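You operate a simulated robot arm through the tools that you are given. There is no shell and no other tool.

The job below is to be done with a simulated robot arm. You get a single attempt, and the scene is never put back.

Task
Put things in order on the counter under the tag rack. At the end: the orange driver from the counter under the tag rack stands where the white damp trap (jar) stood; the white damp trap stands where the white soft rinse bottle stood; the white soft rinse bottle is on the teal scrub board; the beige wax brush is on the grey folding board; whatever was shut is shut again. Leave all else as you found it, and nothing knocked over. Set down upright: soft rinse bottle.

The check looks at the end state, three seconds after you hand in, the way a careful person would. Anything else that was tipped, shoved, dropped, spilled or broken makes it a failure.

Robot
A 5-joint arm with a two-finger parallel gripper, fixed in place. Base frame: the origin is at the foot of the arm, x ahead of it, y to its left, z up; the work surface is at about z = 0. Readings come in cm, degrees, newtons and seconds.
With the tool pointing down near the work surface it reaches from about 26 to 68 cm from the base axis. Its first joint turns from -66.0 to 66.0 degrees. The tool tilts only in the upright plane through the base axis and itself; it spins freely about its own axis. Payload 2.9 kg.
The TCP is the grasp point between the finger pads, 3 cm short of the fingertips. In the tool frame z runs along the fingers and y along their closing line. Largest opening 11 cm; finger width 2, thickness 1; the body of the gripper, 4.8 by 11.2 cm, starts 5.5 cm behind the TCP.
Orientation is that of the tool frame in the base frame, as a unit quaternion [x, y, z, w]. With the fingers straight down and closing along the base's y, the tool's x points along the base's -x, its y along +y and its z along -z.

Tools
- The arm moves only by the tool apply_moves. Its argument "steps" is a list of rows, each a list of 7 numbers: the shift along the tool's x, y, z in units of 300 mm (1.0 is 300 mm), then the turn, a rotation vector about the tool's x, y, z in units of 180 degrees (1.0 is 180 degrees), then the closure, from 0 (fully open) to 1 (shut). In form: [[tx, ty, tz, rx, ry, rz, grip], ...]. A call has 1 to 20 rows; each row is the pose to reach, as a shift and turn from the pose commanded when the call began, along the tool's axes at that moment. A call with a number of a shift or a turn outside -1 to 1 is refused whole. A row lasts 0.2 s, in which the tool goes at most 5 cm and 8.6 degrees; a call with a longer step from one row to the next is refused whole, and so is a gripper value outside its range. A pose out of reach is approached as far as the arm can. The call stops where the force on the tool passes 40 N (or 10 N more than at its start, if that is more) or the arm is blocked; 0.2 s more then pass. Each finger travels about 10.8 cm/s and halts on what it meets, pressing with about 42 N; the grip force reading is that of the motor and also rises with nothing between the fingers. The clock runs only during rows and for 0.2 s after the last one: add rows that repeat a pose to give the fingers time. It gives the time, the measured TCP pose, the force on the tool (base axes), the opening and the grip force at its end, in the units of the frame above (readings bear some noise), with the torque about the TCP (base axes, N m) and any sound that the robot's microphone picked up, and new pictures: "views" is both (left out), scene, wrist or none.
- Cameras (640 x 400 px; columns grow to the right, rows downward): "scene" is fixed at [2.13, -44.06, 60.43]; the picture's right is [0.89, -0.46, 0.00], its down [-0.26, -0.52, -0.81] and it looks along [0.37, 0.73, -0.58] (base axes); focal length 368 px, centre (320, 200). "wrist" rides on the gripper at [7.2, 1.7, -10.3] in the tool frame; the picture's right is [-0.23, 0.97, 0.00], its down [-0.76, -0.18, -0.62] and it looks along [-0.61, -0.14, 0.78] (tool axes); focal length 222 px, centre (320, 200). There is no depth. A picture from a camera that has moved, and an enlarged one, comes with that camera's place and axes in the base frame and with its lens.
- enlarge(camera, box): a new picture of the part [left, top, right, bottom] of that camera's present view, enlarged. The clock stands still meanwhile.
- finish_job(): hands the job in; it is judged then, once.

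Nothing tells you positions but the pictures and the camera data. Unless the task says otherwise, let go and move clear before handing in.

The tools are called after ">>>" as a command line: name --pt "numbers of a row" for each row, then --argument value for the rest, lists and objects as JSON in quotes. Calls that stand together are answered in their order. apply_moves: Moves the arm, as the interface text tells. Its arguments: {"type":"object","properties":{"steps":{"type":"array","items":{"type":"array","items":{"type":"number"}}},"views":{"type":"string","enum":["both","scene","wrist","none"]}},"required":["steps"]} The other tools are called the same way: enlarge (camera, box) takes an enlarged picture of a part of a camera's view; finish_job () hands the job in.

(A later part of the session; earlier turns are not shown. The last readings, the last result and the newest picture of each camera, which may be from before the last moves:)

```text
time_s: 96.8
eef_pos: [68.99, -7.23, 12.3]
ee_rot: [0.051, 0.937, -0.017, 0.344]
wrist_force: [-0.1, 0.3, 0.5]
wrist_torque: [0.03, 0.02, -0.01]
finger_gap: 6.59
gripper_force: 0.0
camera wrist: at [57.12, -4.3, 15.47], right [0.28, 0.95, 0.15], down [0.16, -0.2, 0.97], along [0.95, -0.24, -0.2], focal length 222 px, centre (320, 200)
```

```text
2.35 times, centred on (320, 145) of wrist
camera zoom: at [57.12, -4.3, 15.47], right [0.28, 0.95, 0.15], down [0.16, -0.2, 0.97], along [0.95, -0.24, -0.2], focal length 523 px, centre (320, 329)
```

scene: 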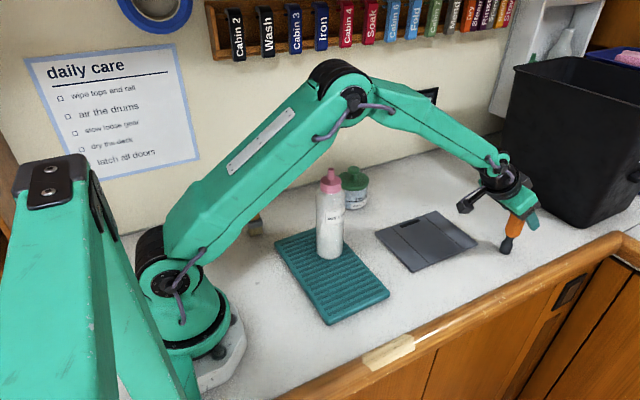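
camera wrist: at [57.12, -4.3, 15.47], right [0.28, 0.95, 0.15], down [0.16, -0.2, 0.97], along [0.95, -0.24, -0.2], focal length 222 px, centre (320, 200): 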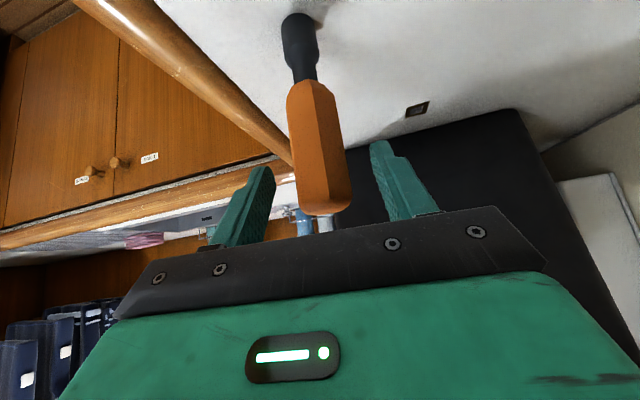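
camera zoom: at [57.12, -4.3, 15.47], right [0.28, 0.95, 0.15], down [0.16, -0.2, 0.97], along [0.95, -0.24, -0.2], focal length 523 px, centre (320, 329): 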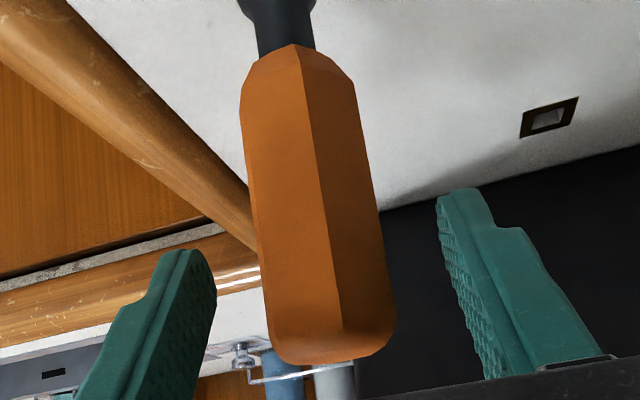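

The driver stands undisturbed. I'll close at the higher grip and lift.

>>> apply_moves --pt "0 0 0 0 0 0 0.55" --pt "0 0 0 0 0 0 0.65" --pt "0 0 0 0 0 0 0.72" --pt "0 0 0 0 0 0 1" --pt "0 0 0 0 0 0 1" --pt "0 0 0 0 0 0 1" --pt "-0.0107 0 -0.0128 0 0 0 1" --pt "-0.0321 0 -0.0383 0 0 0 1" --pt "-0.0643 0 -0.0766 0 0 0 1" --pt "-0.0964 0 -0.1149 0 0 0 1" --pt "-0.1071 0 -0.1277 0 0 0 1" --pt "-0.1071 0 -0.1277 0 0 0 1" --views "both"

>>> enlarge --camera "scene" --box '[450, 130, 590, 270]'

```text
time_s: 99.4
eef_pos: [69.25, -7.16, 17.06]
ee_rot: [0.052, 0.937, -0.017, 0.344]
wrist_force: [1.0, 0.1, -0.7]
wrist_torque: [0.02, -0.02, -0.01]
finger_gap: 3.25
gripper_force: 41.9
camera wrist: at [57.2, -4.3, 20.4], right [0.28, 0.95, 0.15], down [0.16, -0.2, 0.97], along [0.95, -0.24, -0.2], focal length 222 px, centre (320, 200)
```

scene: 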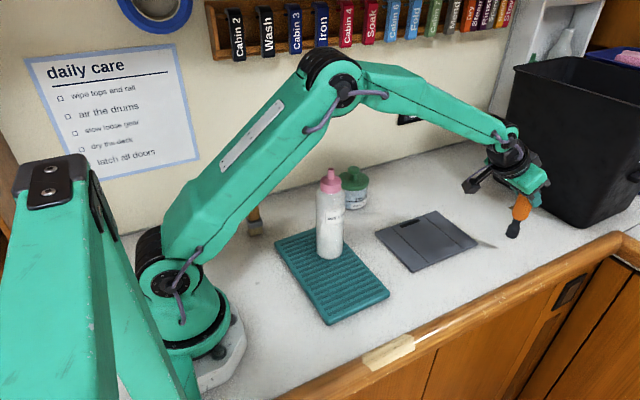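
wrist: 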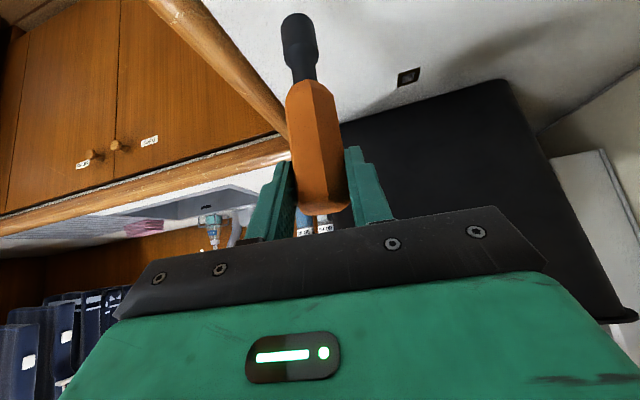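

```text
2.86 times, centred on (520, 200) of scene
camera zoom: at [2.13, -44.06, 60.43], right [0.89, -0.46, 0.0], down [-0.26, -0.52, -0.81], along [0.37, 0.73, -0.58], focal length 1051 px, centre (-251, 200)
```

zoom: 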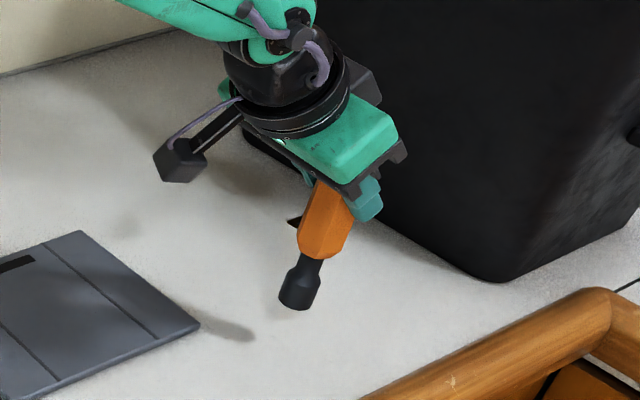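

The driver is held vertical with its tip about 5 cm up. I'll carry it along an arc toward the jar's original spot, in two calls.

>>> apply_moves --pt "0.0064 0.0807 -0.0054 -0.0072 0 -0.0085 1" --pt "0.015 0.1609 -0.0127 -0.0144 0 -0.017 1" --pt "0.0256 0.2403 -0.0217 -0.0216 0 -0.0254 1" --pt "0.0384 0.319 -0.0325 -0.0288 0 -0.0339 1" --pt "0.0532 0.3968 -0.0451 -0.0359 0 -0.0424 1" --pt "0.07 0.4736 -0.0594 -0.0431 0 -0.0509 1" --pt "0.0888 0.5494 -0.0753 -0.0503 0 -0.0593 1" --pt "0.1096 0.624 -0.0929 -0.0575 0 -0.0678 1" --pt "0.1323 0.6975 -0.1122 -0.0647 0 -0.0763 1" --pt "0.1569 0.7695 -0.133 -0.0719 0 -0.0847 1" --pt "0.1569 0.7695 -0.133 -0.0719 0 -0.0847 1" --views "both"

```text
time_s: 101.8
eef_pos: [65.57, 16.34, 17.21]
ee_rot: [-0.112, 0.932, 0.043, 0.343]
wrist_force: [1.0, -0.5, -0.9]
wrist_torque: [-0.01, 0.06, 0.01]
finger_gap: 3.25
gripper_force: 41.4
camera wrist: at [53.31, 15.08, 20.44], right [-0.06, 0.99, 0.15], down [0.21, -0.13, 0.97], along [0.97, 0.09, -0.2], focal length 222 px, centre (320, 200)
```

scene: 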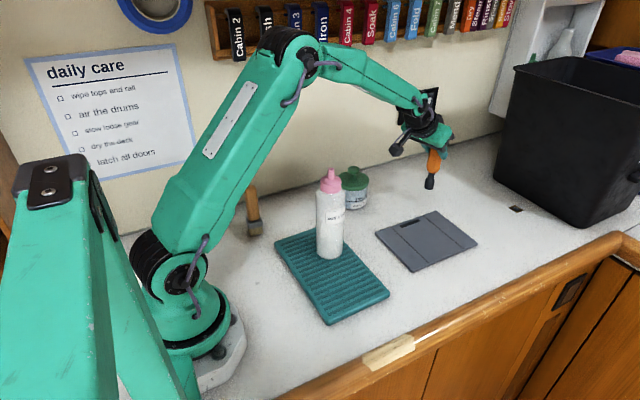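
wrist: 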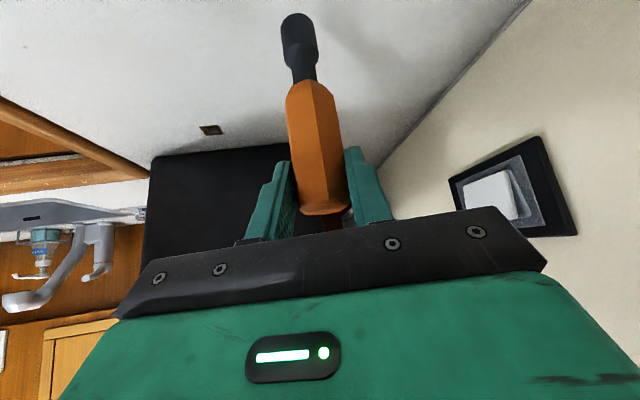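

>>> apply_moves --pt "0.0062 0.0718 -0.0053 -0.0066 0 -0.0078 1" --pt "0.0142 0.143 -0.012 -0.0132 0 -0.0155 1" --pt "0.0238 0.2137 -0.0202 -0.0198 0 -0.0233 1" --pt "0.0352 0.2836 -0.0299 -0.0263 0 -0.0311 1" --pt "0.0483 0.3529 -0.0409 -0.0329 0 -0.0388 1" --pt "0.0483 0.3529 -0.0409 -0.0329 0 -0.0388 1" --views "both"

>>> enlarge --camera "scene" --box '[330, 90, 450, 215]'

```text
time_s: 103.2
eef_pos: [60.9, 26.08, 17.24]
ee_rot: [-0.186, 0.92, 0.07, 0.339]
wrist_force: [-0.4, -1.1, 0.3]
wrist_torque: [0.01, -0.01, -0.02]
finger_gap: 3.24
gripper_force: 42.3
camera wrist: at [49.11, 22.88, 20.41], right [-0.22, 0.96, 0.15], down [0.23, -0.1, 0.97], along [0.95, 0.25, -0.2], focal length 222 px, centre (320, 200)
```

scene: 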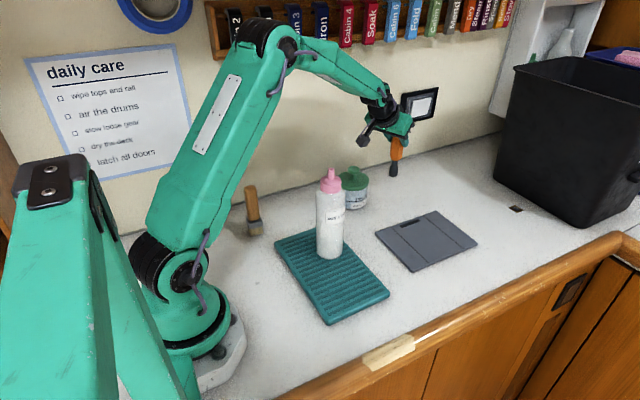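
wrist: 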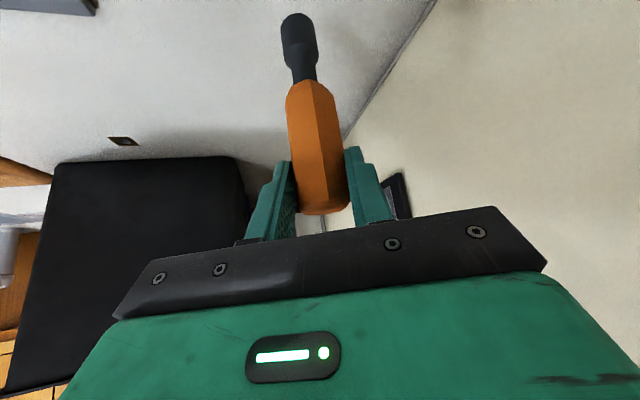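

```text
3.20 times, centred on (390, 152) of scene
camera zoom: at [2.13, -44.05, 60.43], right [0.89, -0.46, 0.0], down [-0.26, -0.52, -0.81], along [0.37, 0.73, -0.58], focal length 1177 px, centre (96, 352)
```

zoom: 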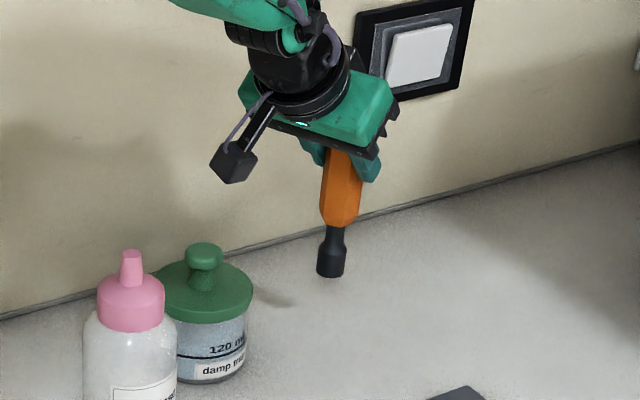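

The driver hangs over the jar's original spot, and the camera will stay clear of the knob. I'll lower until the tip is just above the counter.

>>> apply_moves --pt "0.0323 0 0.0381 0 0 0 1" --pt "0.0647 0 0.0763 0 0 0 1" --pt "0.0906 0 0.1068 0 0 0 1" --pt "0.1003 0 0.1183 0 0 0 1" --pt "0.1003 0 0.1183 0 0 0 1" --views "both"

>>> enlarge --camera "scene" --box '[330, 90, 450, 215]'

```text
time_s: 104.4
eef_pos: [61.06, 26.16, 12.55]
ee_rot: [-0.186, 0.92, 0.07, 0.339]
wrist_force: [-0.4, 0.8, -1.8]
wrist_torque: [-0.01, 0.02, 0.0]
finger_gap: 3.24
gripper_force: 42.6
camera wrist: at [49.19, 22.83, 15.75], right [-0.22, 0.96, 0.15], down [0.23, -0.1, 0.97], along [0.95, 0.25, -0.2], focal length 222 px, centre (320, 200)
```

scene: 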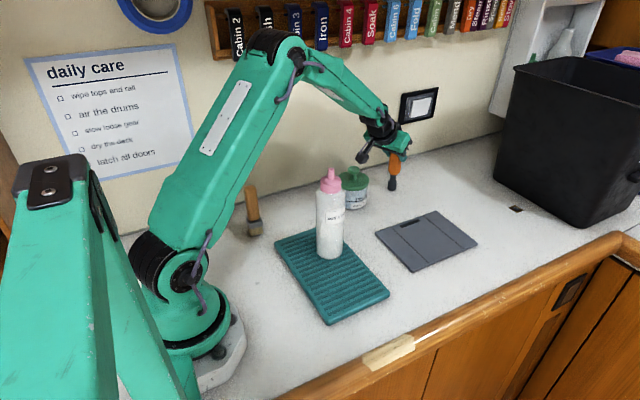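
wrist: 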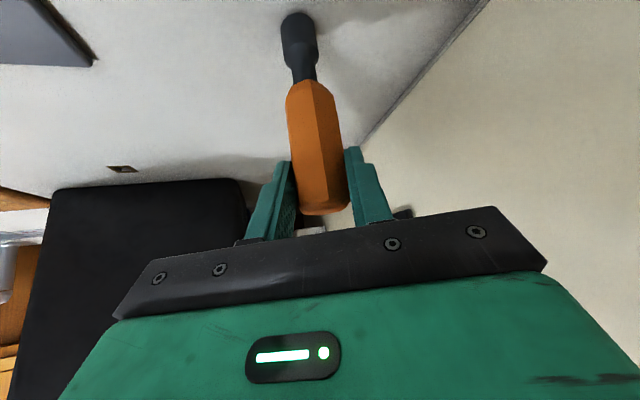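

```text
3.20 times, centred on (390, 152) of scene
camera zoom: at [2.13, -44.05, 60.43], right [0.89, -0.46, 0.0], down [-0.26, -0.52, -0.81], along [0.37, 0.73, -0.58], focal length 1177 px, centre (96, 352)
```

zoom: 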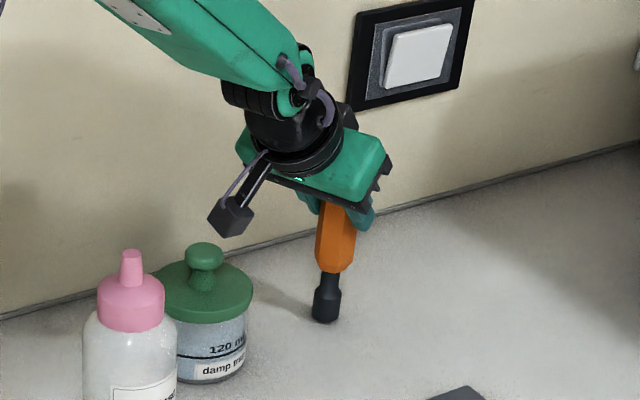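

>>> apply_moves --pt "0.0022 0 0.0025 0 0 0 1" --pt "0.0043 0 0.0051 0 0 0 1" --pt "0.0065 0 0.0076 0 0 0 1" --pt "0.0078 0 0.0092 0 0 0 1" --pt "0.0078 0 0.0092 0 0 0 1" --views "wrist"

```text
time_s: 105.6
eef_pos: [61.23, 26.23, 12.29]
ee_rot: [-0.186, 0.92, 0.07, 0.338]
wrist_force: [0.7, 0.0, -0.5]
wrist_torque: [0.0, -0.03, -0.03]
finger_gap: 3.27
gripper_force: 42.1
camera wrist: at [49.24, 22.91, 15.43], right [-0.22, 0.96, 0.15], down [0.23, -0.1, 0.97], along [0.95, 0.25, -0.2], focal length 222 px, centre (320, 200)
```

wrist: 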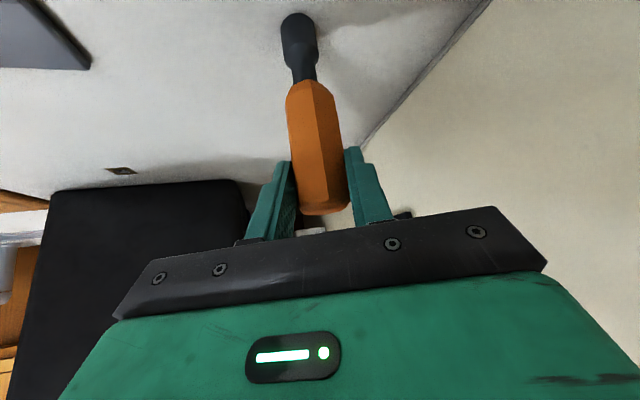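

>>> apply_moves --pt "0.0011 0 0.0013 0 0 0 1" --pt "0.0022 0 0.0025 0 0 0 1" --pt "0.0022 0 0.0025 0 0 0 1" --views "none"

```text
time_s: 106.4
eef_pos: [61.22, 26.15, 12.34]
ee_rot: [-0.186, 0.92, 0.07, 0.338]
wrist_force: [-1.7, 0.0, 4.3]
wrist_torque: [0.01, 0.18, 0.0]
finger_gap: 3.25
gripper_force: 42.7
```

The tip is touching with about 6 N of contact. I'll release gently.

>>> apply_moves --pt "0 0 0 0 0 0 0.69" --pt "0 0 0 0 0 0 0.66" --pt "0 0 0 0 0 0 0.6" --pt "0 0 0 0 0 0 0.5" --pt "0 0 0 0 0 0 0.35" --pt "0 0 0 0 0 0 0.35" --views "both"

>>> enlarge --camera "scene" --box '[330, 90, 450, 215]'

```text
time_s: 107.8
eef_pos: [61.22, 26.24, 12.14]
ee_rot: [-0.186, 0.92, 0.069, 0.338]
wrist_force: [0.0, 0.0, 0.6]
wrist_torque: [-0.01, 0.05, 0.03]
finger_gap: 7.13
gripper_force: 0.1
camera wrist: at [49.26, 22.9, 15.37], right [-0.22, 0.96, 0.15], down [0.23, -0.1, 0.97], along [0.95, 0.25, -0.2], focal length 222 px, centre (320, 200)
```

scene: 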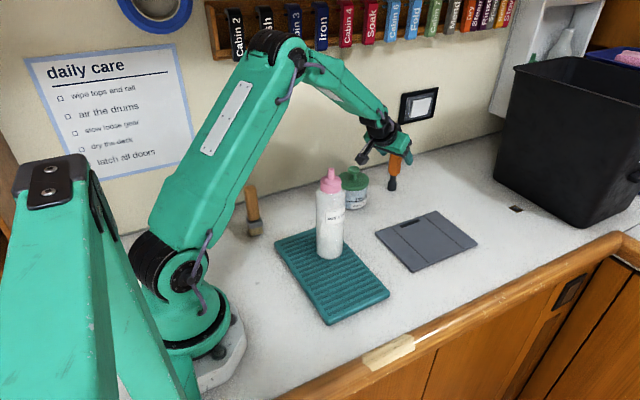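
wrist: 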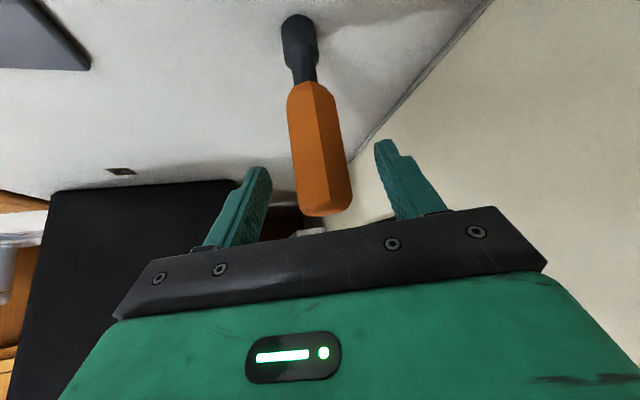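

```text
3.20 times, centred on (390, 152) of scene
camera zoom: at [2.13, -44.06, 60.43], right [0.89, -0.46, 0.0], down [-0.26, -0.52, -0.81], along [0.37, 0.73, -0.58], focal length 1177 px, centre (96, 352)
```

zoom: 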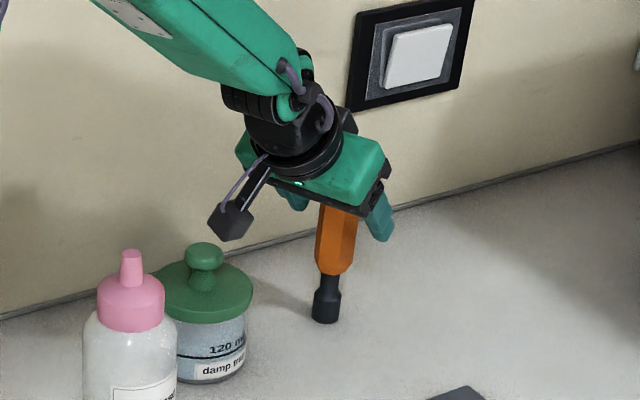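

The driver stands on its own. I'll rise straight up clear of the handle.

>>> apply_moves --pt "-0.0216 0 -0.0254 0 0 0 0.35" --pt "-0.0647 0 -0.0763 0 0 0 0.35" --pt "-0.1294 0 -0.1525 0 0 0 0.35" --pt "-0.194 0 -0.2288 0 0 0 0.35" --pt "-0.2156 0 -0.2542 0 0 0 0.35" --pt "-0.2156 0 -0.2542 0 0 0 0.35" --views "both"

>>> enlarge --camera "scene" --box '[330, 110, 430, 215]'

```text
time_s: 109.2
eef_pos: [61.19, 26.07, 22.33]
ee_rot: [-0.186, 0.92, 0.07, 0.338]
wrist_force: [0.6, 0.3, 0.0]
wrist_torque: [0.01, -0.01, 0.0]
finger_gap: 7.15
gripper_force: 0.0
camera wrist: at [49.25, 22.84, 25.39], right [-0.22, 0.96, 0.15], down [0.23, -0.1, 0.97], along [0.95, 0.25, -0.2], focal length 222 px, centre (320, 200)
```

scene: 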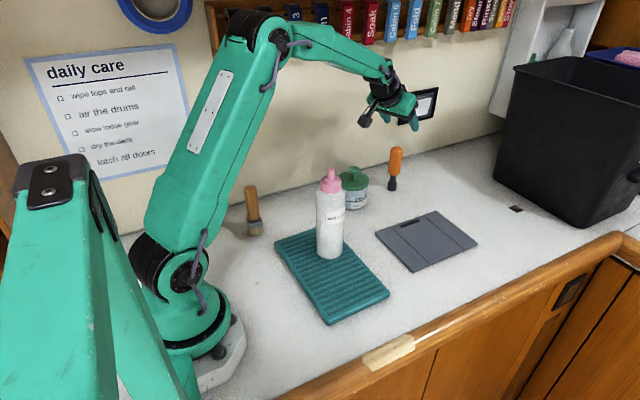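
wrist: 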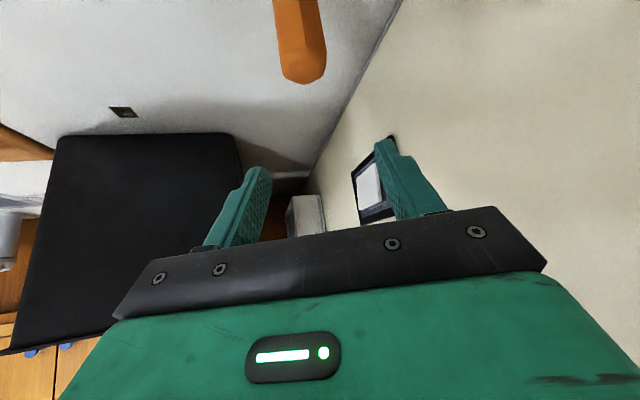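

```text
3.81 times, centred on (380, 162) of scene
camera zoom: at [2.13, -44.06, 60.43], right [0.89, -0.46, 0.0], down [-0.26, -0.52, -0.81], along [0.37, 0.73, -0.58], focal length 1401 px, centre (91, 343)
```

zoom: 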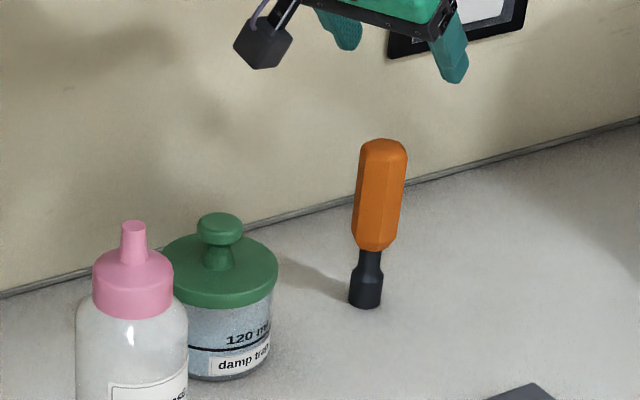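

The driver now stands at the jar's original place. Next is the brush: I'll bring the tool back to vertical and pull back.

>>> apply_moves --pt "0.0231 0 -0.0415 0 0.0373 0 0.2" --pt "0.0462 0 -0.0829 0 0.0746 0 0" --pt "0.0694 0 -0.1244 0 0.112 0 0" --pt "0.0925 0 -0.1659 0 0.1493 0 0" --pt "0.1156 0 -0.2073 0 0.1866 0 0" --pt "0.1387 0 -0.2488 0 0.2239 0 0" --pt "0.1387 0 -0.2488 0 0.2239 0 0" --views "wrist"

```text
time_s: 110.8
eef_pos: [53.66, 23.08, 25.09]
ee_rot: [-0.199, 0.98, -0.001, 0.001]
wrist_force: [-0.3, -0.3, 0.4]
wrist_torque: [0.01, 0.03, 0.04]
finger_gap: 11.0
gripper_force: 0.0
camera wrist: at [46.33, 21.71, 35.46], right [-0.17, 0.99, 0.0], down [0.77, 0.13, 0.62], along [0.61, 0.11, -0.78], focal length 222 px, centre (320, 200)
```

wrist: 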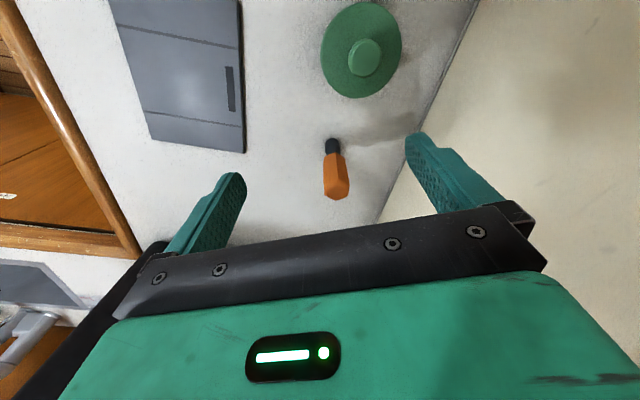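

Jar, driver and boards all look fine. I'll move over to the brush.

>>> apply_moves --pt "0.0982 0.0533 0 0 0 -0.0163 0" --pt "0.1964 0.1065 0 0 0 -0.0326 0" --pt "0.2946 0.1598 0 0 0 -0.0489 0" --pt "0.3928 0.213 0 0 0 -0.0652 0" --pt "0.491 0.2663 0 0 0 -0.0815 0" --pt "0.5892 0.3196 0 0 0 -0.0978 0" --pt "0.6874 0.3728 0 0 0 -0.1141 0" --pt "0.7856 0.4261 0 0 0 -0.1304 0" --pt "0.8838 0.4793 0 0 0 -0.1467 0" --pt "0.982 0.5326 0 0 0 -0.163 0" --pt "0.982 0.5326 0 0 0 -0.163 0" --views "both"

>>> enlarge --camera "wrist" --box '[220, 20, 440, 220]'

>>> enlarge --camera "scene" --box '[215, 140, 315, 245]'

```text
time_s: 113.2
eef_pos: [20.28, 26.17, 25.15]
ee_rot: [-0.44, 0.898, 0.001, 0.001]
wrist_force: [0.2, -0.5, 0.2]
wrist_torque: [0.0, 0.02, 0.02]
finger_gap: 10.96
gripper_force: 0.2
camera wrist: at [14.56, 21.43, 35.55], right [-0.63, 0.78, 0.0], down [0.6, 0.49, 0.63], along [0.48, 0.4, -0.78], focal length 222 px, centre (320, 200)
```

scene: 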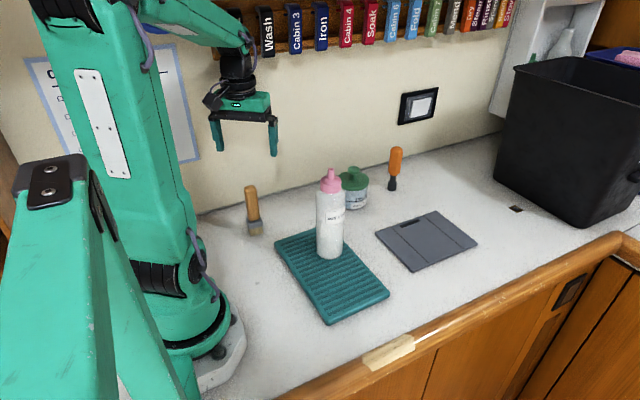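
wrist: 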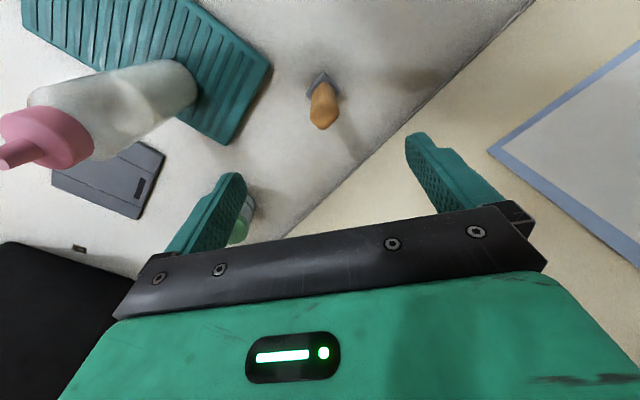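

```text
2.00 times, centred on (330, 120) of wrist
camera zoom: at [14.56, 21.43, 35.55], right [-0.63, 0.78, 0.0], down [0.6, 0.49, 0.63], along [0.48, 0.4, -0.78], focal length 444 px, centre (300, 360)
```

zoom: 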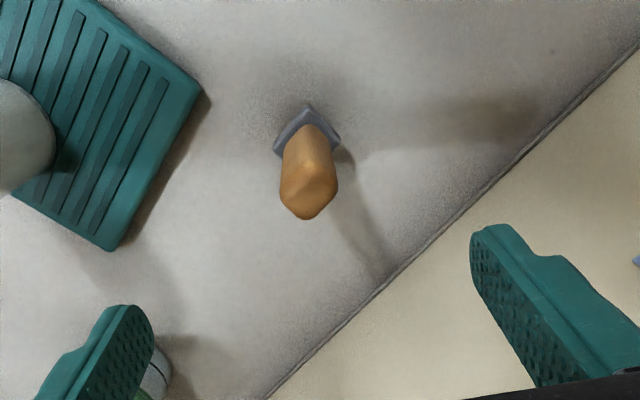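

```text
3.81 times, centred on (265, 192) of scene
camera zoom: at [2.13, -44.06, 60.43], right [0.89, -0.46, 0.0], down [-0.26, -0.52, -0.81], along [0.37, 0.73, -0.58], focal length 1401 px, centre (530, 229)
```

zoom: 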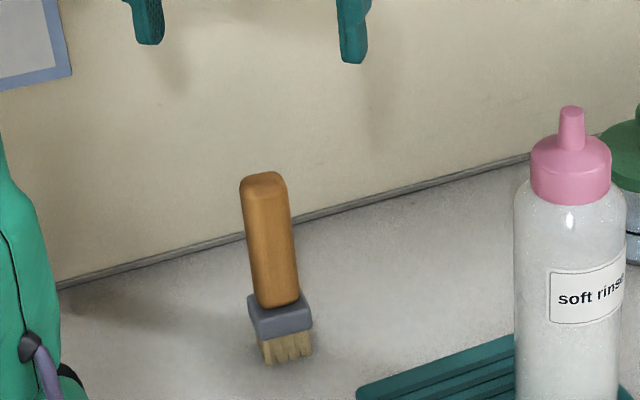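

The brush stands upright at about (19.9, 26.3), with its faces aligned to the base axes. I'll rotate the gripper to close along y and descend to just above the handle.

>>> apply_moves --pt "0.001 0.002 0.02 0 0 0.0414 0" --pt "0.002 0.004 0.05 0 0 0.0829 0" --pt "0.003 0.006 0.08 0 0 0.1243 0" --pt "0.004 0.008 0.12 0 0 0.1657 0" --pt "0.005 0.01 0.16 0 0 0.2071 0" --pt "0.0054 0.012 0.2 0 0 0.2486 0" --pt "0.0054 0.014 0.24 0 0 0.29 0" --pt "0.0054 0.014 0.24 0 0 0.29 0" --views "both"

>>> enlarge --camera "wrist" --box '[220, 20, 440, 220]'

>>> enlarge --camera "scene" --box '[195, 110, 315, 245]'

```text
time_s: 115.0
eef_pos: [19.9, 26.4, 17.98]
ee_rot: [0.0, 1.0, 0.002, 0.001]
wrist_force: [-0.1, 0.7, 0.6]
wrist_torque: [0.0, 0.0, 0.02]
finger_gap: 11.0
gripper_force: 0.0
camera wrist: at [12.64, 28.09, 28.23], right [0.23, 0.97, 0.0], down [0.76, -0.18, 0.62], along [0.61, -0.14, -0.78], focal length 222 px, centre (320, 200)
```

scene: 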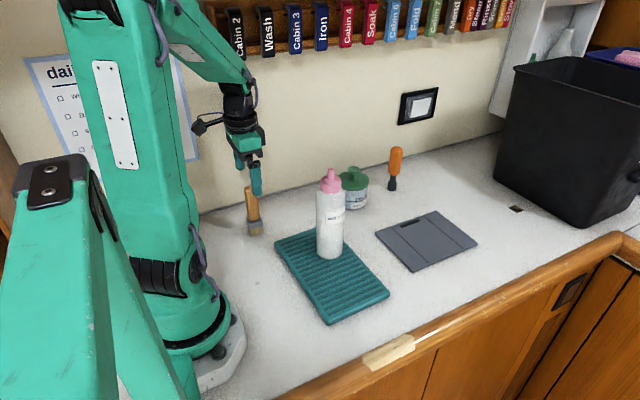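
wrist: 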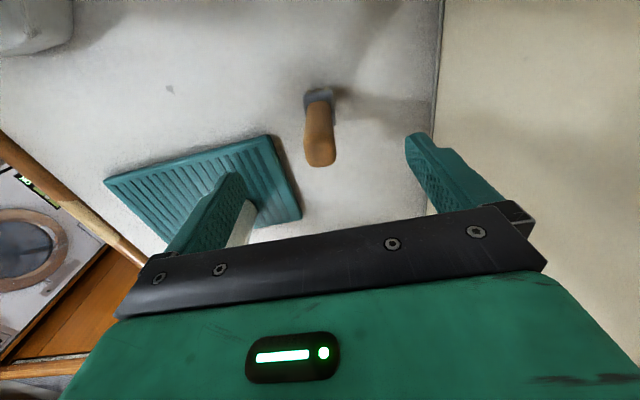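

```text
2.00 times, centred on (330, 120) of wrist
camera zoom: at [12.64, 28.09, 28.23], right [0.23, 0.97, 0.0], down [0.76, -0.18, 0.62], along [0.61, -0.14, -0.78], focal length 444 px, centre (300, 360)
```

zoom: 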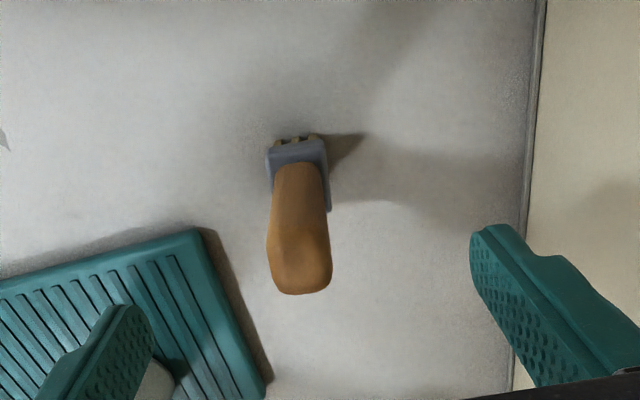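

```text
2.96 times, centred on (255, 178) of scene
camera zoom: at [2.13, -44.06, 60.43], right [0.89, -0.46, 0.0], down [-0.26, -0.52, -0.81], along [0.37, 0.73, -0.58], focal length 1090 px, centre (513, 267)
```

zoom: 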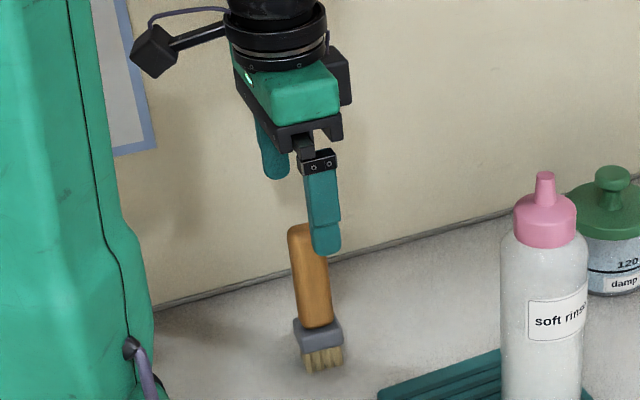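

The handle is centred between the fingers. I'll descend around it.

>>> apply_moves --pt "0 0 0.08 0 0 0 0" --pt "0 0 0.16 0 0 0 0" --pt "0 0 0.23 0 0 0 0" --pt "0 0 0.28 0 0 0 0" --pt "0 0 0.28 0 0 0 0" --views "both"

>>> enlarge --camera "scene" --box '[195, 110, 315, 245]'

```text
time_s: 116.2
eef_pos: [20.01, 26.57, 9.74]
ee_rot: [-0.001, 1.0, 0.002, 0.001]
wrist_force: [-0.1, 0.0, 0.0]
wrist_torque: [0.01, 0.01, -0.02]
finger_gap: 11.0
gripper_force: 0.1
camera wrist: at [12.66, 28.13, 19.95], right [0.23, 0.97, 0.0], down [0.76, -0.18, 0.62], along [0.61, -0.14, -0.78], focal length 222 px, centre (320, 200)
```

scene: 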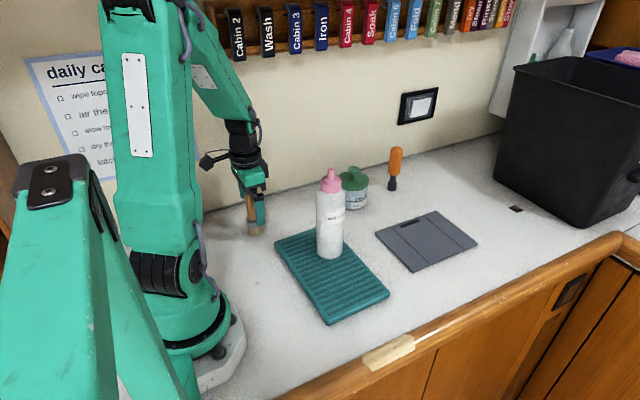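
wrist: 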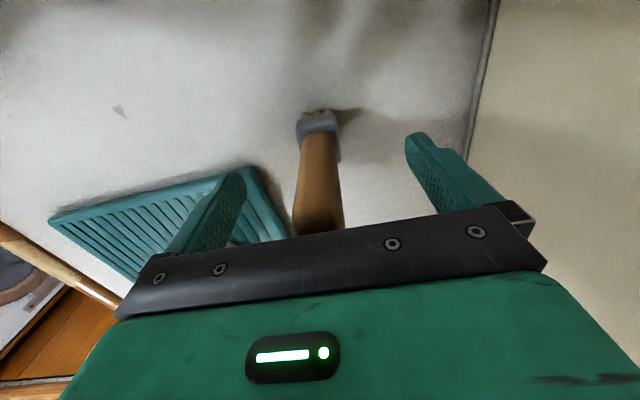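

```text
2.96 times, centred on (255, 178) of scene
camera zoom: at [2.13, -44.05, 60.43], right [0.89, -0.46, 0.0], down [-0.26, -0.52, -0.81], along [0.37, 0.73, -0.58], focal length 1090 px, centre (513, 267)
```

zoom: 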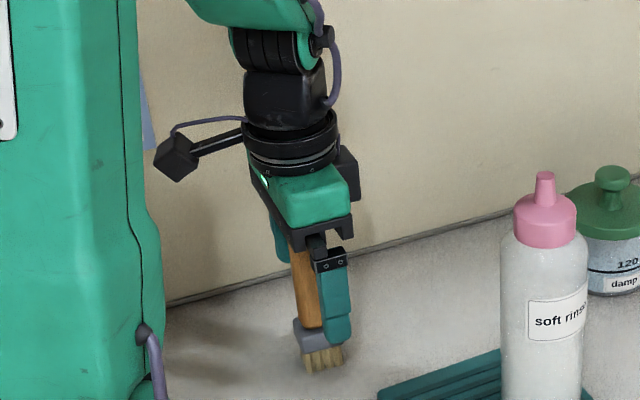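

>>> apply_moves --pt "0 0 0 0 0 0 0.3" --pt "0 0 0 0 0 0 0.55" --pt "0 0 0 0 0 0 0.7" --pt "0 0 0 0 0 0 0.78" --pt "0 0 0 0 0 0 0.85" --pt "0 0 0 0 0 0 1" --pt "0 0 0 0 0 0 1" --views "wrist"

>>> enlarge --camera "scene" --box '[195, 110, 315, 245]'

```text
time_s: 117.8
eef_pos: [20.01, 26.53, 9.54]
ee_rot: [-0.001, 1.0, 0.001, 0.001]
wrist_force: [0.0, -1.0, 1.6]
wrist_torque: [-0.07, 0.02, 0.03]
finger_gap: 2.34
gripper_force: 41.8
camera wrist: at [12.66, 28.13, 19.97], right [0.23, 0.97, 0.0], down [0.76, -0.18, 0.62], along [0.61, -0.14, -0.78], focal length 222 px, centre (320, 200)
```

wrist: 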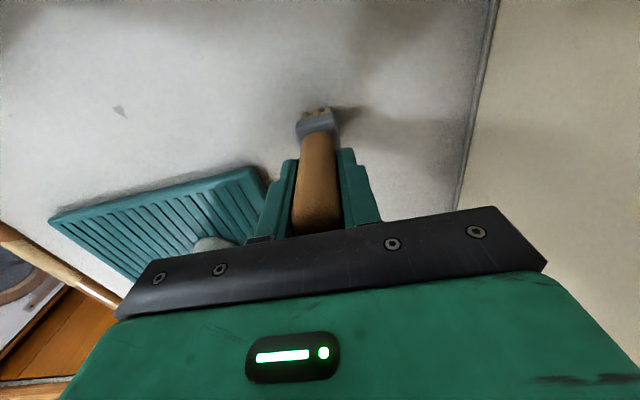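

```text
2.96 times, centred on (255, 178) of scene
camera zoom: at [2.13, -44.06, 60.43], right [0.89, -0.46, 0.0], down [-0.26, -0.52, -0.81], along [0.37, 0.73, -0.58], focal length 1090 px, centre (513, 267)
```

zoom: 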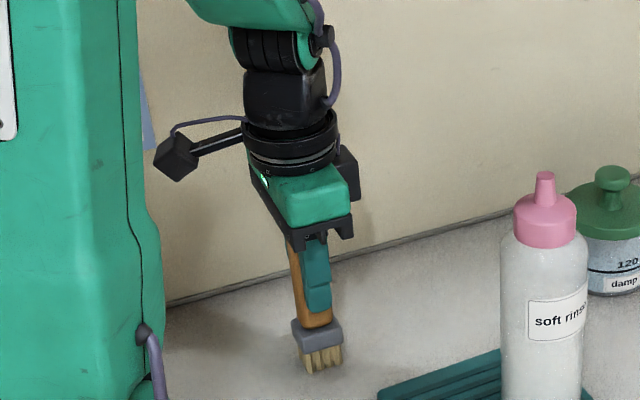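

The brush handle is held with a 2.34 cm gap. I'll lift it straight up, high enough to pass over the bottle.

>>> apply_moves --pt "0 0 -0.02 0 0 0 1" --pt "0 0 -0.07 0 0 0 1" --pt "0 0 -0.17 0 0 0 1" --pt "0 0 -0.29 0 0 0 1" --pt "0 0 -0.41 0 0 0 1" --pt "0 0 -0.53 0 0 0 1" --pt "0 0 -0.65 0 0 0 1" --pt "0 0 -0.77 0 0 0 1" --pt "0 0 -0.88 0 0 0 1" --pt "0 0 -0.88 0 0 0 1" --views "both"

```text
time_s: 120.0
eef_pos: [20.02, 26.39, 36.0]
ee_rot: [-0.001, 1.0, 0.001, 0.0]
wrist_force: [0.5, 0.1, 0.1]
wrist_torque: [0.0, 0.01, 0.01]
finger_gap: 2.34
gripper_force: 41.6
camera wrist: at [12.69, 27.96, 46.32], right [0.23, 0.97, 0.0], down [0.76, -0.18, 0.62], along [0.61, -0.14, -0.78], focal length 222 px, centre (320, 200)
```

scene: 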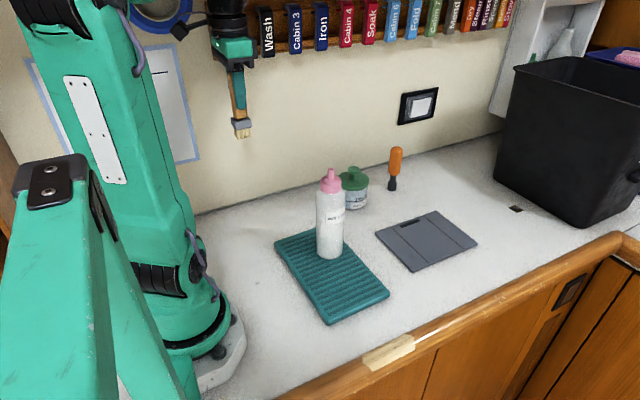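
wrist: 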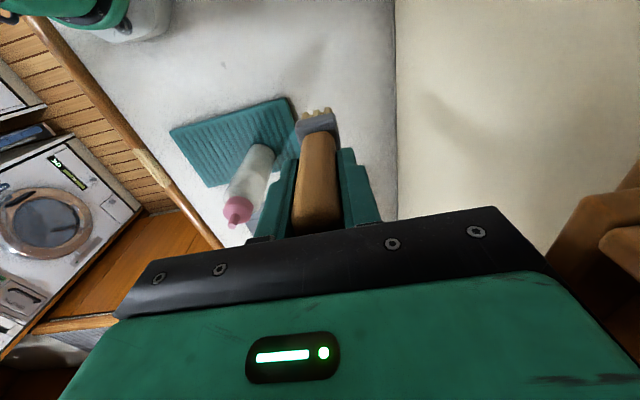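

>>> apply_moves --pt "-0.05 -0.0306 0 0 0 0 1" --pt "-0.13 -0.0795 0 0 0 0 1" --pt "-0.21 -0.1284 0 0 0 0 1" --pt "-0.3 -0.1834 0 0 0 0 1" --pt "-0.38 -0.2323 0 0 0 0 1" --pt "-0.46 -0.2812 0 0 0 0 1" --pt "-0.54 -0.33 0 0 0 0 1" --pt "-0.6 -0.3667 0 0 0 0 1" --pt "-0.68 -0.4156 0 0 0 0 1" --pt "-0.76 -0.4645 0 0 0 0 1" --pt "-0.84 -0.5134 0 0 0 0 1" --pt "-0.92 -0.5623 0.05 0 0 0 1" --pt "-0.98 -0.599 0.1 0 0 0 1" --pt "-0.98 -0.599 0.1 0 0 0 1" --views "both"

```text
time_s: 123.0
eef_pos: [49.63, 8.33, 32.99]
ee_rot: [-0.001, 1.0, 0.0, 0.001]
wrist_force: [-0.5, 0.5, -0.3]
wrist_torque: [-0.03, 0.01, 0.0]
finger_gap: 2.35
gripper_force: 42.2
camera wrist: at [42.28, 9.96, 43.29], right [0.23, 0.97, 0.0], down [0.76, -0.18, 0.62], along [0.61, -0.14, -0.78], focal length 222 px, centre (320, 200)
```

scene: 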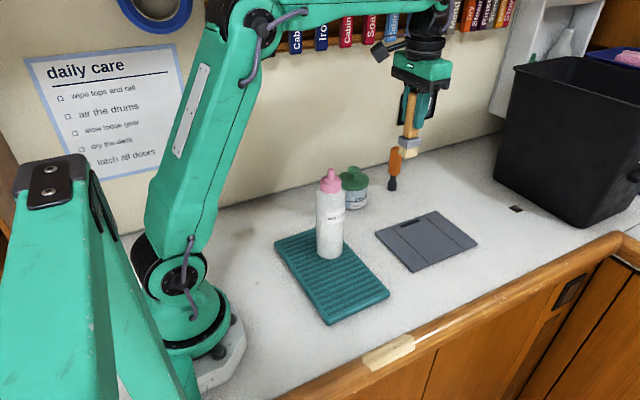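
wrist: 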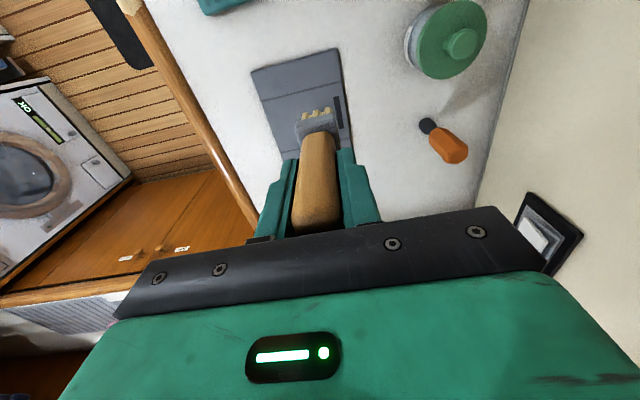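

I'm over the grey board's edge. I'll move to its centre panel at about (55.6, 4.2) and descend to just above it.

>>> apply_moves --pt "-0.08 -0.055 0.04 0 0 0 1" --pt "-0.16 -0.11 0.1 0 0 0 1" --pt "-0.1983 -0.1367 0.2 0 0 0 1" --pt "-0.1983 -0.1367 0.32 0 0 0 1" --pt "-0.1983 -0.1367 0.44 0 0 0 1" --pt "-0.1983 -0.1367 0.54 0 0 0 1" --pt "-0.1983 -0.1367 0.62 0 0 0 1" --pt "-0.1983 -0.1367 0.67 0 0 0 1" --pt "-0.1983 -0.1367 0.67 0 0 0 1" --views "both"

>>> enlarge --camera "scene" --box '[360, 130, 500, 280]'

```text
time_s: 125.0
eef_pos: [55.43, 4.5, 12.82]
ee_rot: [0.0, 1.0, 0.0, 0.001]
wrist_force: [0.0, 0.0, -1.2]
wrist_torque: [-0.02, 0.01, 0.0]
finger_gap: 2.34
gripper_force: 41.7
camera wrist: at [48.13, 6.07, 23.15], right [0.23, 0.97, 0.0], down [0.76, -0.18, 0.62], along [0.61, -0.14, -0.78], focal length 222 px, centre (320, 200)
```

scene: 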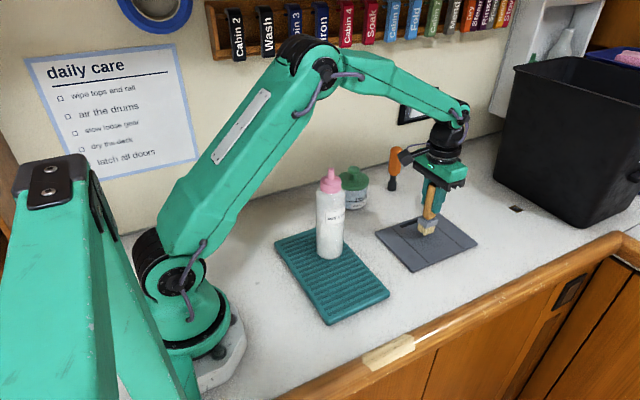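
wrist: 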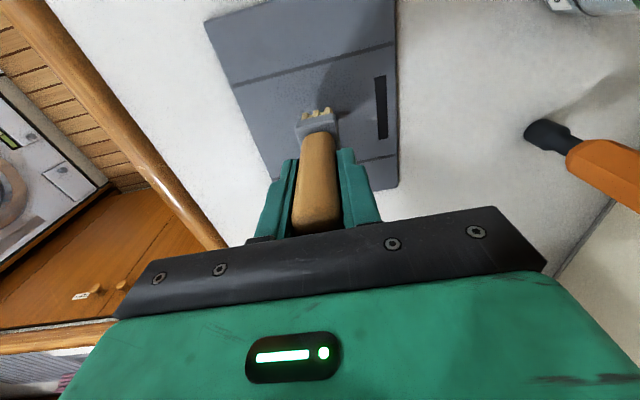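

```text
2.67 times, centred on (430, 205) of scene
camera zoom: at [2.13, -44.06, 60.43], right [0.89, -0.46, 0.0], down [-0.26, -0.52, -0.81], along [0.37, 0.73, -0.58], focal length 981 px, centre (27, 187)
```

zoom: 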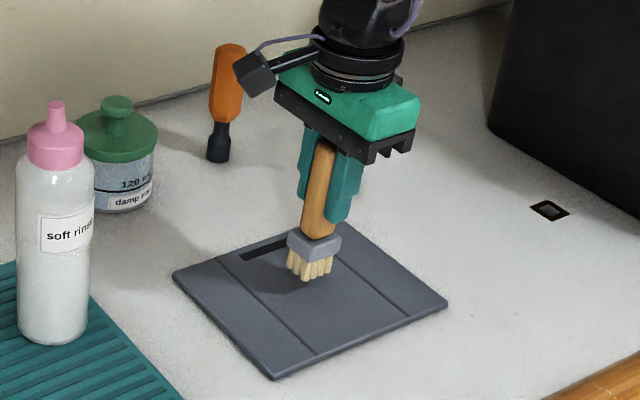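

The brush hangs over the middle of the board. I'll lower it to contact.

>>> apply_moves --pt "0 -0.005 0.03 0 0 0 1" --pt "0 -0.008 0.055 0 0 0 1" --pt "0 -0.008 0.068 0 0 0 1" --pt "0 -0.008 0.075 0 0 0 1" --pt "0 -0.008 0.075 0 0 0 1" --views "scene"

>>> enlarge --camera "scene" --box '[360, 130, 500, 280]'

```text
time_s: 126.2
eef_pos: [55.41, 4.21, 10.51]
ee_rot: [-0.001, 1.0, 0.0, 0.0]
wrist_force: [-0.6, -0.8, -1.5]
wrist_torque: [0.0, 0.01, -0.03]
finger_gap: 2.34
gripper_force: 41.8
```

scene: 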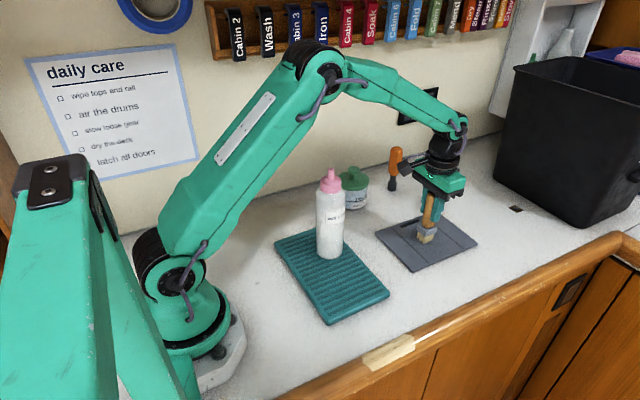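

```text
2.67 times, centred on (430, 205) of scene
camera zoom: at [2.13, -44.06, 60.43], right [0.89, -0.46, 0.0], down [-0.26, -0.52, -0.81], along [0.37, 0.73, -0.58], focal length 981 px, centre (27, 187)
```

zoom: 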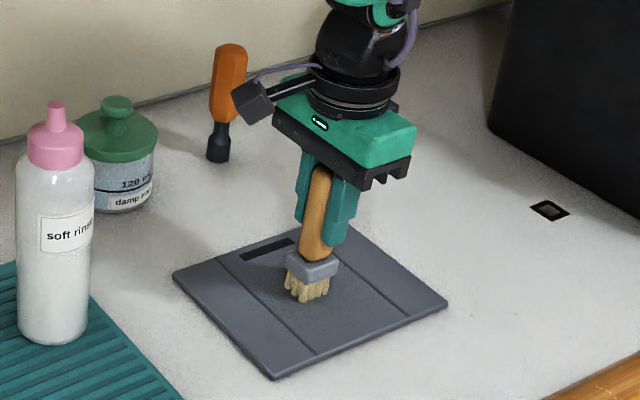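

>>> apply_moves --pt "0 0 0.0033 0 0 0 1" --pt "0 0 0.0067 0 0 0 1" --pt "0 0 0.01 0 0 0 1" --pt "0 0 0.01 0 0 0 1" --views "none"

```text
time_s: 127.2
eef_pos: [55.5, 4.14, 10.36]
ee_rot: [-0.001, 1.0, 0.0, 0.002]
wrist_force: [-6.4, 0.9, 21.8]
wrist_torque: [0.07, 0.68, 0.0]
finger_gap: 2.34
gripper_force: 41.4
```

That's firm contact at about 22 N. I'll ease off slightly before releasing.

>>> apply_moves --pt "0 0 -0.003 0 0 0 1" --pt "0 0 -0.005 0 0 0 1" --pt "0 0 -0.005 0 0 0 1" --views "none"

```text
time_s: 128.0
eef_pos: [55.47, 4.13, 10.43]
ee_rot: [-0.001, 1.0, 0.0, 0.002]
wrist_force: [0.8, 2.0, 15.0]
wrist_torque: [0.14, -0.06, -0.01]
finger_gap: 2.34
gripper_force: 41.9
```

>>> apply_moves --pt "0 0 -0.0025 0 0 0 1" --pt "0 0 -0.004 0 0 0 1" --pt "0 0 -0.004 0 0 0 1" --views "none"

```text
time_s: 128.8
eef_pos: [55.25, 4.1, 10.36]
ee_rot: [-0.002, 1.0, 0.0, -0.001]
wrist_force: [0.0, -0.6, 0.3]
wrist_torque: [-0.03, -0.03, 0.01]
finger_gap: 2.35
gripper_force: 41.8
```

>>> apply_moves --pt "0 0 0 0 0 0 0.78" --pt "0 0 0 0 0 0 0.76" --pt "0 0 0 0 0 0 0.72" --pt "0 0 0 0 0 0 0.62" --pt "0 0 0 0 0 0 0.45" --pt "0 0 0 0 0 0 0.45" --views "both"

>>> enlarge --camera "scene" --box '[360, 130, 500, 280]'

```text
time_s: 130.2
eef_pos: [55.48, 4.13, 10.54]
ee_rot: [-0.001, 1.0, 0.0, 0.001]
wrist_force: [0.3, -0.4, 0.4]
wrist_torque: [-0.02, -0.02, -0.01]
finger_gap: 6.06
gripper_force: 0.2
camera wrist: at [48.05, 5.8, 20.89], right [0.23, 0.97, 0.0], down [0.76, -0.18, 0.62], along [0.61, -0.14, -0.78], focal length 222 px, centre (320, 200)
```

scene: 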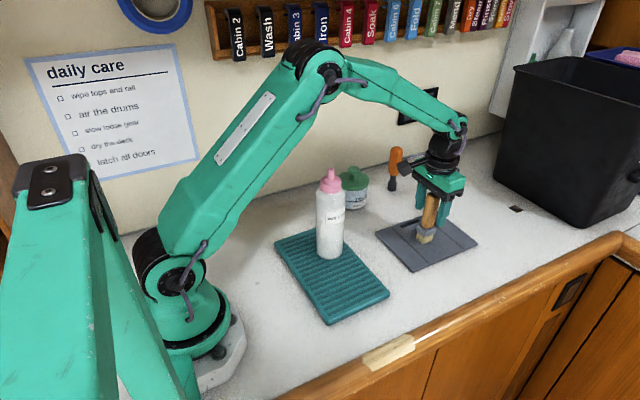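
wrist: 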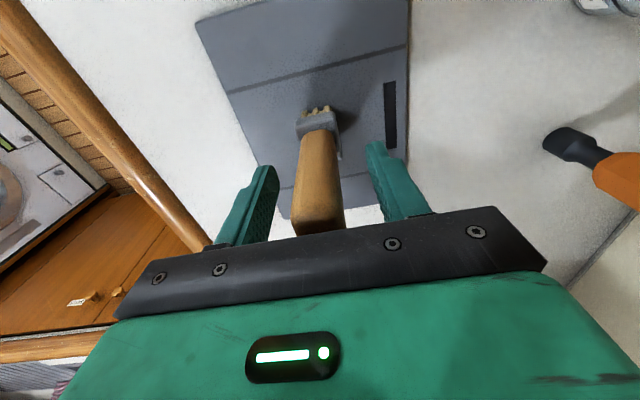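

```text
2.67 times, centred on (430, 205) of scene
camera zoom: at [2.13, -44.06, 60.43], right [0.89, -0.46, 0.0], down [-0.26, -0.52, -0.81], along [0.37, 0.73, -0.58], focal length 981 px, centre (27, 187)
```

zoom: 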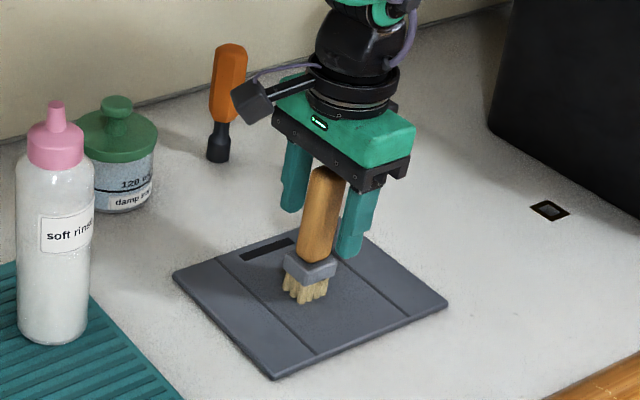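

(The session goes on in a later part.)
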